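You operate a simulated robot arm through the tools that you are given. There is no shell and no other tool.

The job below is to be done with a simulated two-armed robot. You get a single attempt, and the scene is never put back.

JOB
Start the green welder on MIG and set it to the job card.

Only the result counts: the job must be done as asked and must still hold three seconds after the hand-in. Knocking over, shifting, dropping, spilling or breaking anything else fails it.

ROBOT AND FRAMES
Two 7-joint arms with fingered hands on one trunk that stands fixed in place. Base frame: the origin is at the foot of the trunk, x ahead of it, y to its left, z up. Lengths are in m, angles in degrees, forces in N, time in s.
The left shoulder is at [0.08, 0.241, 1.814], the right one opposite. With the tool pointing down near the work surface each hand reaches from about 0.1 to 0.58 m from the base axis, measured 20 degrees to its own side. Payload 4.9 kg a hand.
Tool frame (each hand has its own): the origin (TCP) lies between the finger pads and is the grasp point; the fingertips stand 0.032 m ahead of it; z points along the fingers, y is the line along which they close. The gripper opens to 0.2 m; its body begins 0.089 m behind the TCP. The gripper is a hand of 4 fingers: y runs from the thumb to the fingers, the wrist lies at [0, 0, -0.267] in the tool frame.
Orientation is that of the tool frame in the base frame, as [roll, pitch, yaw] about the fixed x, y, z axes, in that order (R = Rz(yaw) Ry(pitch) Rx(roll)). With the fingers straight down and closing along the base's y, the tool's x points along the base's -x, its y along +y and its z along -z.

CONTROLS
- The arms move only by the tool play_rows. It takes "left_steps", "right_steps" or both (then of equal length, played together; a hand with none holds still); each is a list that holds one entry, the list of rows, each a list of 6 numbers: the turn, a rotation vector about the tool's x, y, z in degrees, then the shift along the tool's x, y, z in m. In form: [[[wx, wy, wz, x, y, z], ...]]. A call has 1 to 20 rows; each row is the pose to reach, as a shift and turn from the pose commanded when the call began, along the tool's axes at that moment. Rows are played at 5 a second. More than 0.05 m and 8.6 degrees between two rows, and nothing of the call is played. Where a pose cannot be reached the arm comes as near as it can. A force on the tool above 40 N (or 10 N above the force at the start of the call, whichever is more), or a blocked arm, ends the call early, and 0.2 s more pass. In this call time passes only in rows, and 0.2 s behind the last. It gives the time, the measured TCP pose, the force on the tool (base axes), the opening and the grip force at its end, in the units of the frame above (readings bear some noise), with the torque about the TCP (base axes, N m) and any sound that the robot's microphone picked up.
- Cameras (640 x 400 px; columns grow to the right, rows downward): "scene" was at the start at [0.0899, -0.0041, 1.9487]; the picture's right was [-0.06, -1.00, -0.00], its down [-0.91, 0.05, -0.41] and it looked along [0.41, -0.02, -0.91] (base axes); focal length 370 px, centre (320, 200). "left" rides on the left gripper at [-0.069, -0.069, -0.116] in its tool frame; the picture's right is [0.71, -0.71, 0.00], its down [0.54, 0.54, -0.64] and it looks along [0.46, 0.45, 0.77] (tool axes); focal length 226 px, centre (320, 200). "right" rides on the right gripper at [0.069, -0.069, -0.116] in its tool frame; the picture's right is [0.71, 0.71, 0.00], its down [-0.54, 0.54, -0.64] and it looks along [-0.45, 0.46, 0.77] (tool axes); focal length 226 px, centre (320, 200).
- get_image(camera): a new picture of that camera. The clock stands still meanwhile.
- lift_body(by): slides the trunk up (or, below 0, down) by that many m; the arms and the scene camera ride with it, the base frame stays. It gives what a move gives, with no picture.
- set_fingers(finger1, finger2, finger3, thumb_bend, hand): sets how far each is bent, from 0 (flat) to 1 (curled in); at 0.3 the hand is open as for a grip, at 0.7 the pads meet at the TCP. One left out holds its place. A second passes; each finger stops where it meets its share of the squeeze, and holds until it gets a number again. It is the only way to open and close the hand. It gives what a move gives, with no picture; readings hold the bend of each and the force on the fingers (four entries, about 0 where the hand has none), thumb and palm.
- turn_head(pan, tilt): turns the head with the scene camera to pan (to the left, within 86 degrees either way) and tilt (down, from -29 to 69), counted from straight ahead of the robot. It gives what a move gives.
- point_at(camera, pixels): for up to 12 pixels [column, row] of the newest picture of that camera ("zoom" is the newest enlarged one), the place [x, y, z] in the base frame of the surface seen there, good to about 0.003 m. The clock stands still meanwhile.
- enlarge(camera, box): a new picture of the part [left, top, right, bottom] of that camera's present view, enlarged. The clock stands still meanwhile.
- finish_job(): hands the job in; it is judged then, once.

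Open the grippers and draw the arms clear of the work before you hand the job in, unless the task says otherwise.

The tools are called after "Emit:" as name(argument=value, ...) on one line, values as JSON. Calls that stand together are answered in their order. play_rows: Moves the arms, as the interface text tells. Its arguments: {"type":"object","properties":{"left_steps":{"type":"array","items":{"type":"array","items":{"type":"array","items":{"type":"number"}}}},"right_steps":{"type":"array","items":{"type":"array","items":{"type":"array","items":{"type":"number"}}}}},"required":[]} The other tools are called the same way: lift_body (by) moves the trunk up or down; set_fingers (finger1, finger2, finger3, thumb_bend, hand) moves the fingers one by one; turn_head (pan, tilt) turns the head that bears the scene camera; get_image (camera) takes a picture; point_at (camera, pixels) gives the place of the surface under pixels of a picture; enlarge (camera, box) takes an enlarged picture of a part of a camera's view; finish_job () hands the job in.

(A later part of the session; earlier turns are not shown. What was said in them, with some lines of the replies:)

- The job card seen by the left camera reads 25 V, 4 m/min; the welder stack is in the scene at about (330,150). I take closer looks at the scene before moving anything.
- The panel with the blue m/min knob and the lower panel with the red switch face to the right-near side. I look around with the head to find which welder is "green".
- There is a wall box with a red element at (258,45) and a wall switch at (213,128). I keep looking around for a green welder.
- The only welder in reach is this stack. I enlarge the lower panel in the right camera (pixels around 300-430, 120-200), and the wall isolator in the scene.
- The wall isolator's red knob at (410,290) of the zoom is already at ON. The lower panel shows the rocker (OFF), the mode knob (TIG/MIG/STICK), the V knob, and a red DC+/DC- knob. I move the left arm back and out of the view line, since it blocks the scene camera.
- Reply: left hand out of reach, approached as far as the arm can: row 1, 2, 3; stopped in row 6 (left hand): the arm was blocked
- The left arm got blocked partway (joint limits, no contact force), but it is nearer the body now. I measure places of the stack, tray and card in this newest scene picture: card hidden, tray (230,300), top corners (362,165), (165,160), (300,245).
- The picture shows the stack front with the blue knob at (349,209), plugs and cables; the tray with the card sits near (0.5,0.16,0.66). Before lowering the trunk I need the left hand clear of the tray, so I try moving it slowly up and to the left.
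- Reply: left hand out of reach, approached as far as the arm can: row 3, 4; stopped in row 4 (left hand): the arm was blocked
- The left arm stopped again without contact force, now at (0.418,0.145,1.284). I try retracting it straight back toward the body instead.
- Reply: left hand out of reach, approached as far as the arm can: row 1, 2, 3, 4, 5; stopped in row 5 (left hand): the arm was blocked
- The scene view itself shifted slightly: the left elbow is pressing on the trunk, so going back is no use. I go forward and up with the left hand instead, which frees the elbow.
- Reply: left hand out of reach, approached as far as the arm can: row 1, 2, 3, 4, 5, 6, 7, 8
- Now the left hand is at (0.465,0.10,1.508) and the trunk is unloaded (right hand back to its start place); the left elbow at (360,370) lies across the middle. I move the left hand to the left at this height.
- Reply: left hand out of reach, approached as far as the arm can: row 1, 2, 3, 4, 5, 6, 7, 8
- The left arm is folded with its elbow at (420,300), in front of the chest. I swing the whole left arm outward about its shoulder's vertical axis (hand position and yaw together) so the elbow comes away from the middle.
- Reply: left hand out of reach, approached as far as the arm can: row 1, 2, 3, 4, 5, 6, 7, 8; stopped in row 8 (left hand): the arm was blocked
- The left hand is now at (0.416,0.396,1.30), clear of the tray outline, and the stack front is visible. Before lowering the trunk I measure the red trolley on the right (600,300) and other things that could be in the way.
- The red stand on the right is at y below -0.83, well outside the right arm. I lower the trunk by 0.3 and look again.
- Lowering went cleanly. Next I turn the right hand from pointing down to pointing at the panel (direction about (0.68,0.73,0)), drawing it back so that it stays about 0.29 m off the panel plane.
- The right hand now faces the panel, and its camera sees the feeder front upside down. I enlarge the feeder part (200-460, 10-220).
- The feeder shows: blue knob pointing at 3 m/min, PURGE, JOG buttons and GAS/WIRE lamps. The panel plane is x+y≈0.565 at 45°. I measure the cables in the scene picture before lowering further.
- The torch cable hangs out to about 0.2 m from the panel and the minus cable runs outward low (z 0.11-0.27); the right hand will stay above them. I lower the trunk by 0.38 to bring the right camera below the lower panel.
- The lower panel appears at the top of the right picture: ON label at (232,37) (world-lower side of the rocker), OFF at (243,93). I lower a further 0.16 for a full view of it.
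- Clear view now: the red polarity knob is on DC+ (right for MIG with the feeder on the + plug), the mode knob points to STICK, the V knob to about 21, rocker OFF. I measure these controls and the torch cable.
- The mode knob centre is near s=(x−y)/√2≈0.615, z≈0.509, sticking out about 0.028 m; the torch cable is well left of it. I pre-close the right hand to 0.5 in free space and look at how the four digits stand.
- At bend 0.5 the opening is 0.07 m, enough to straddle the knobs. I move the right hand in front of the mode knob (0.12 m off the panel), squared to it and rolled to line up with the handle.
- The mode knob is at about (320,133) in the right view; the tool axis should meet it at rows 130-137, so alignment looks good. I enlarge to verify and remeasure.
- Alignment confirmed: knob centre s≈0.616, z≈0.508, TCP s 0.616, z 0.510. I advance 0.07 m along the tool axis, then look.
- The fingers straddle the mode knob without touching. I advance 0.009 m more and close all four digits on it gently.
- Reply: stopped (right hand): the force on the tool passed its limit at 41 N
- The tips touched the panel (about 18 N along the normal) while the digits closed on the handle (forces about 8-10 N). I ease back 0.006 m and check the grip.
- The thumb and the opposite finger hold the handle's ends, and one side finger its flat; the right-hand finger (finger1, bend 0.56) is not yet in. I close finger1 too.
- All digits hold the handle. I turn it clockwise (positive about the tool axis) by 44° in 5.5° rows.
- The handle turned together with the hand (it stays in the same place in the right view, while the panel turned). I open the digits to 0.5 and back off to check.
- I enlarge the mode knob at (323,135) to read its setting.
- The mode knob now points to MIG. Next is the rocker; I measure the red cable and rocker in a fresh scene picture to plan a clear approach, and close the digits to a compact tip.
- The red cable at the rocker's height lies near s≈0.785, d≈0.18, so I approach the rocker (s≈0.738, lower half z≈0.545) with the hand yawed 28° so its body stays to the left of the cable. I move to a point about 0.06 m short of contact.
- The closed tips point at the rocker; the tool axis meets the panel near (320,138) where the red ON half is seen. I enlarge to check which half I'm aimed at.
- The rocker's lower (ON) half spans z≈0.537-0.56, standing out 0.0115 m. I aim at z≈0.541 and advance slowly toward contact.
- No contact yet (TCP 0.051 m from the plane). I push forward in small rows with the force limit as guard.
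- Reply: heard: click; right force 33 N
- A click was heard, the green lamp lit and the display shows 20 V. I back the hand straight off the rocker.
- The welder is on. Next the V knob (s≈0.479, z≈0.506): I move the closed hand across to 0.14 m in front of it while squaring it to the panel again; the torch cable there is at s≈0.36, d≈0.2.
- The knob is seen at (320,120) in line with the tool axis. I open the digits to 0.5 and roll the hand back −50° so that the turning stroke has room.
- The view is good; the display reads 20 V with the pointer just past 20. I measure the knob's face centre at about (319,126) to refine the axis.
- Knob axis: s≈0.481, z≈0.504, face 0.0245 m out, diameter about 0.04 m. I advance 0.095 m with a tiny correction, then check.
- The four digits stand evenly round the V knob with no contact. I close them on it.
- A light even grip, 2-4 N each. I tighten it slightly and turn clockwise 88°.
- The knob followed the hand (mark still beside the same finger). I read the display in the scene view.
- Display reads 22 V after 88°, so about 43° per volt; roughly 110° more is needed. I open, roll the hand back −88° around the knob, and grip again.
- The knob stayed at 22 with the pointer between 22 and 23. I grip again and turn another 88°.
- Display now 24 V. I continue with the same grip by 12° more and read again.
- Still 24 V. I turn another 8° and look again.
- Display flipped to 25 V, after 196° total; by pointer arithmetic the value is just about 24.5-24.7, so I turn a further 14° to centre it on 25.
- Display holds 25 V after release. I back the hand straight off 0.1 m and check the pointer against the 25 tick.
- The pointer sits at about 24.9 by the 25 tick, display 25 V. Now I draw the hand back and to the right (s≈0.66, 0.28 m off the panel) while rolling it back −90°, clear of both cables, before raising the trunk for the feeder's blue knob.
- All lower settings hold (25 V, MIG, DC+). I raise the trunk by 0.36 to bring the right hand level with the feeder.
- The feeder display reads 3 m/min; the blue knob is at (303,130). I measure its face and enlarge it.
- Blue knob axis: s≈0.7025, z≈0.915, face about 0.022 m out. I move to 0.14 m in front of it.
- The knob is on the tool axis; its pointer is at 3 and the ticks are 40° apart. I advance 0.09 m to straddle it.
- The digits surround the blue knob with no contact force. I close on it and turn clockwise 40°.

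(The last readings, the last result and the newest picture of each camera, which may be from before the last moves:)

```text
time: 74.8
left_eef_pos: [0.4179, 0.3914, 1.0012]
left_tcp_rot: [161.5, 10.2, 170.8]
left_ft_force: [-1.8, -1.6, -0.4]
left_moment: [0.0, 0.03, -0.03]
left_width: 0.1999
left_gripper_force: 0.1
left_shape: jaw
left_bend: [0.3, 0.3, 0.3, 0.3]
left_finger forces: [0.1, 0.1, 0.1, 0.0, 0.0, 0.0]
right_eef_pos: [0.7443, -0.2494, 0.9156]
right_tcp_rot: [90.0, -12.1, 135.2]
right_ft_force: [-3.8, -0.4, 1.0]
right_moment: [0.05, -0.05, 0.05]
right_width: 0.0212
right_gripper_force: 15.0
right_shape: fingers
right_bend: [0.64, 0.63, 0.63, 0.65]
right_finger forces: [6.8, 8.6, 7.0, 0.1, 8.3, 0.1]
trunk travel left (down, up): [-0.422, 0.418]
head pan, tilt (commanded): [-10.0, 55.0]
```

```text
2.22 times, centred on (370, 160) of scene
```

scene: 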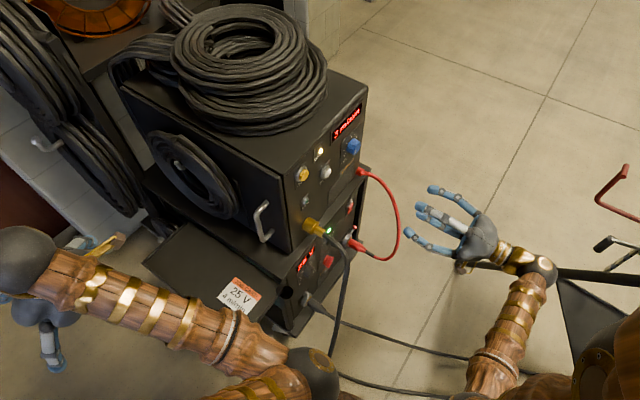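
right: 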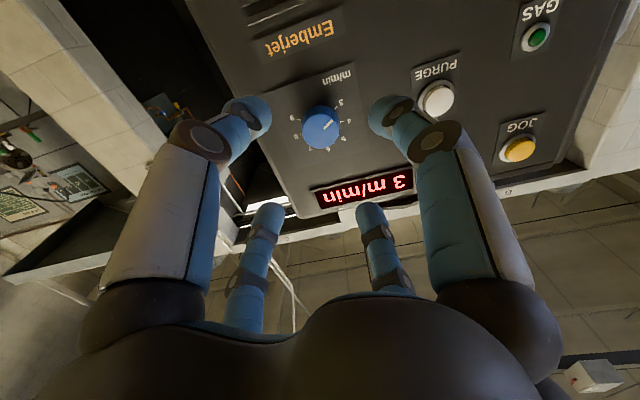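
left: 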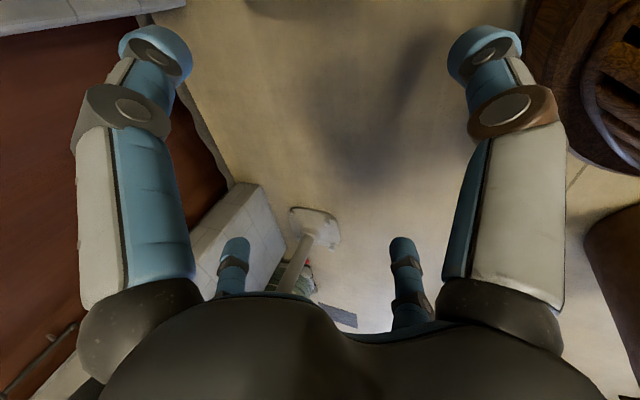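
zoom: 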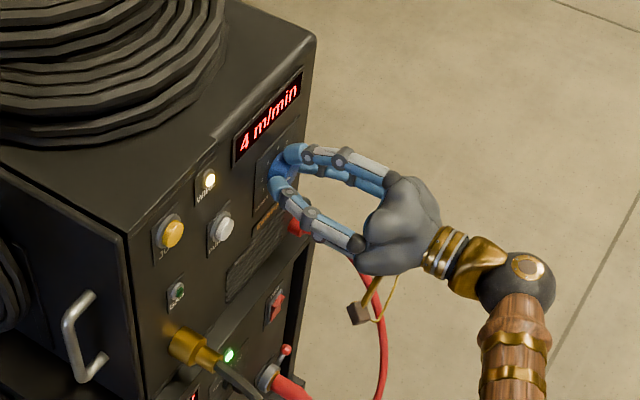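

The feeder display now reads 4 m/min. I open the digits and back straight off to check the pointer.

Emit:
set_fingers(hand="right", finger1=0.5, finger2=0.5, finger3=0.5, thumb_bend=0.5)

Emit:
play_rows(right_steps=[[[0, 0, 0, 0, 0, -0.02], [0, 0, 0, 0, 0, -0.05], [0, 0, 0, 0, 0, -0.09]]])

Emit:
get_image(camera="right")

Emit:
enlarge(camera="right", box=[260, 70, 380, 180])

Emit:
enlarge(camera="scene", box=[260, 80, 420, 340])

```text
time: 75.8
left_eef_pos: [0.4175, 0.3919, 1.0021]
left_tcp_rot: [161.5, 10.2, 170.8]
left_ft_force: [0.5, 0.6, 0.5]
left_moment: [0.01, 0.0, 0.02]
left_width: 0.1999
left_gripper_force: 0.0
left_shape: jaw
left_bend: [0.3, 0.3, 0.3, 0.3]
left_finger forces: [0.0, 0.1, 0.0, 0.0, 0.0, 0.0]
right_eef_pos: [0.7449, -0.2493, 0.9145]
right_tcp_rot: [90.0, -12.1, 135.0]
right_ft_force: [0.0, 0.1, 0.3]
right_moment: [0.05, -0.02, 0.0]
right_width: 0.069
right_gripper_force: 0.1
right_shape: fingers
right_bend: [0.5, 0.5, 0.5, 0.5]
right_finger forces: [0.0, 0.0, 0.0, 0.0, 0.0, 0.0]
trunk travel left (down, up): [-0.422, 0.418]
head pan, tilt (commanded): [-10.0, 55.0]
```

```text
time: 76.6
left_eef_pos: [0.4162, 0.3917, 1.0021]
left_tcp_rot: [161.4, 10.3, 170.9]
left_ft_force: [0.0, -0.1, 0.1]
left_moment: [-0.02, -0.03, 0.02]
left_width: 0.1997
left_gripper_force: 0.1
left_shape: jaw
left_bend: [0.3, 0.3, 0.3, 0.3]
left_finger forces: [0.0, 0.0, 0.0, 0.1, 0.0, 0.1]
right_eef_pos: [0.6811, -0.3136, 0.9152]
right_tcp_rot: [90.1, -12.1, 135.1]
right_ft_force: [-0.2, -0.1, 0.5]
right_moment: [-0.03, 0.02, 0.05]
right_width: 0.069
right_gripper_force: 0.1
right_shape: fingers
right_bend: [0.5, 0.5, 0.5, 0.5]
right_finger forces: [0.0, 0.0, 0.0, 0.0, 0.0, 0.0]
trunk travel left (down, up): [-0.422, 0.418]
head pan, tilt (commanded): [-10.0, 55.0]
```

```text
taken
```

right: 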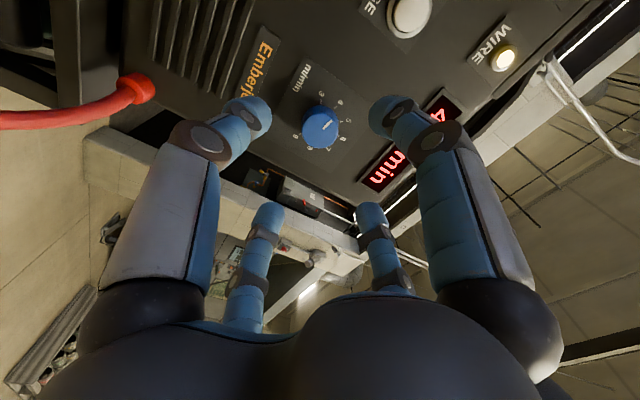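

```text
3.64 times, centred on (320, 125) of right
```

zoom: 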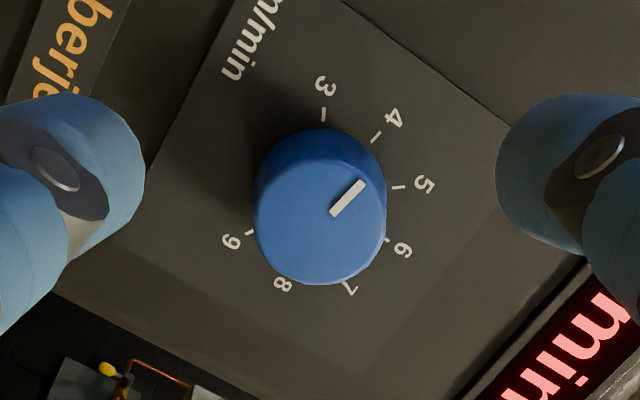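

```text
1.54 times, centred on (340, 210) of scene
```

zoom: 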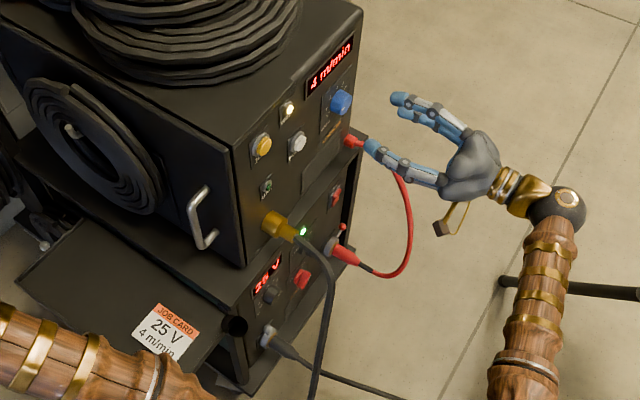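

The pointer sits at the 4 tick and the display reads 4 m/min. I draw the right hand further back, open it, and take final looks at both displays.

Emit:
play_rows(right_steps=[[[0, 0, 0, 0, 0, -0.04], [0, 0, 0, 0, 0, -0.08], [0, 0, 0, 0, 0, -0.12], [0, 0, 0, 0, 0, -0.16], [0, 0, 0, 0, 0, -0.19]]])

Emit:
set_fingers(hand="right", finger1=0.3, finger2=0.3, finger3=0.3, thumb_bend=0.3)

Emit:
get_image(camera="scene")

Emit:
enlarge(camera="scene", box=[270, 80, 390, 200])

Emit:
enlarge(camera="scene", box=[270, 190, 390, 320])

```text
time: 77.8
left_eef_pos: [0.4174, 0.3917, 1.0028]
left_tcp_rot: [161.5, 10.3, 170.8]
left_ft_force: [0.7, 0.3, 0.6]
left_moment: [0.0, -0.02, -0.02]
left_width: 0.1998
left_gripper_force: 0.1
left_shape: jaw
left_bend: [0.3, 0.3, 0.3, 0.3]
left_finger forces: [0.0, 0.0, 0.1, 0.0, 0.0, 0.0]
right_eef_pos: [0.5468, -0.4471, 0.9149]
right_tcp_rot: [90.0, -12.0, 135.0]
right_ft_force: [1.0, -0.7, 0.4]
right_moment: [-0.04, -0.02, -0.02]
right_width: 0.0689
right_gripper_force: 0.1
right_shape: fingers
right_bend: [0.5, 0.5, 0.5, 0.5]
right_finger forces: [0.1, 0.0, 0.0, 0.0, 0.1, 0.0]
trunk travel left (down, up): [-0.422, 0.418]
head pan, tilt (commanded): [-10.0, 55.0]
```

```text
time: 78.8
left_eef_pos: [0.4169, 0.3918, 1.0012]
left_tcp_rot: [161.5, 10.2, 170.8]
left_ft_force: [-0.1, 0.5, 0.1]
left_moment: [-0.02, 0.01, 0.0]
left_width: 0.2001
left_gripper_force: 0.1
left_shape: jaw
left_bend: [0.3, 0.3, 0.3, 0.3]
left_finger forces: [0.0, 0.1, 0.0, 0.0, 0.0, 0.1]
right_eef_pos: [0.5473, -0.4473, 0.9151]
right_tcp_rot: [90.0, -12.2, 135.1]
right_ft_force: [-0.2, 0.0, 0.0]
right_moment: [-0.03, -0.01, -0.03]
right_width: 0.1397
right_gripper_force: 0.1
right_shape: fingers
right_bend: [0.3, 0.3, 0.3, 0.3]
right_finger forces: [0.1, 0.0, 0.0, 0.0, 0.0, 0.0]
trunk travel left (down, up): [-0.422, 0.418]
head pan, tilt (commanded): [-10.0, 55.0]
```

```text
taken
```

scene: 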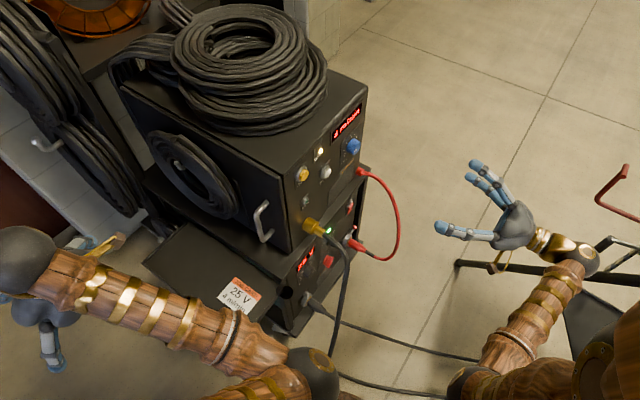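

```text
3.33 times, centred on (330, 140) of scene
```

zoom: 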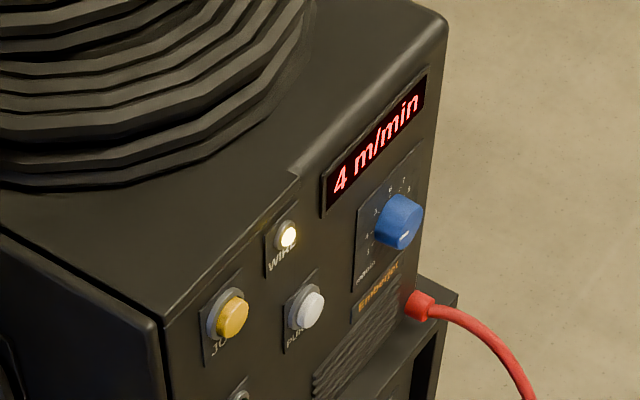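

```text
3.08 times, centred on (330, 255) of scene
```

zoom: 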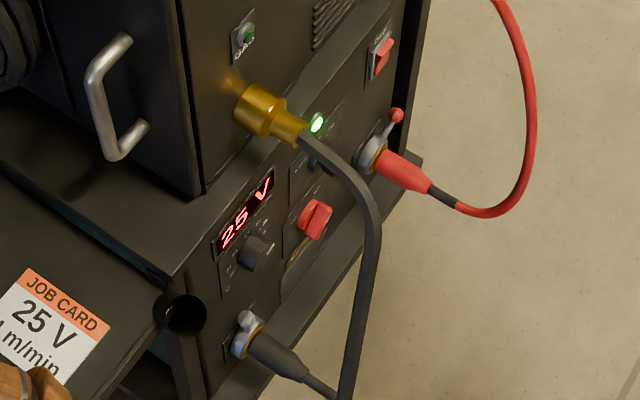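

Everything holds: power lamp lit, 25 V, mode at MIG, polarity at DC+, feeder at 4 m/min, both hands open and clear of the work. I hand the job in.

Emit:
finish_job()

```text
The job is handed in.
```

The welder is on, set to MIG and set to the job card: the power source display reads 25 V and the feeder display reads 4 m/min. I handed the job in with both hands open and clear of the machine.

- **Power:** pressing the rocker to ON gave a click; the green lamp and the voltage display came on.
- **Mode:** I turned the mode knob from STICK to MIG.
- **Voltage:** I turned the V knob from about 20 V up to 25 V. The pointer sits on the 25 tick to within about 0.1 V.
- **Wire speed:** I turned the feeder's blue knob from 3 to 4 m/min; its pointer is on the 4 tick.
- **Left as found:** the polarity knob was already on DC+, and I did not touch it. I also did not press JOG or PURGE. When I handed in, the WIRE lamp was lit and the GAS lamp was off.

- **Which welder:** nothing on the machine names it as the green welder. It is the only one I could see within reach, and its lower casing looks dark green.
- **Left arm:** while I moved the left arm clear it jammed against the robot's own trunk a few times, with no contact force on the hand. Nothing in the pictures looked knocked over or out of place.
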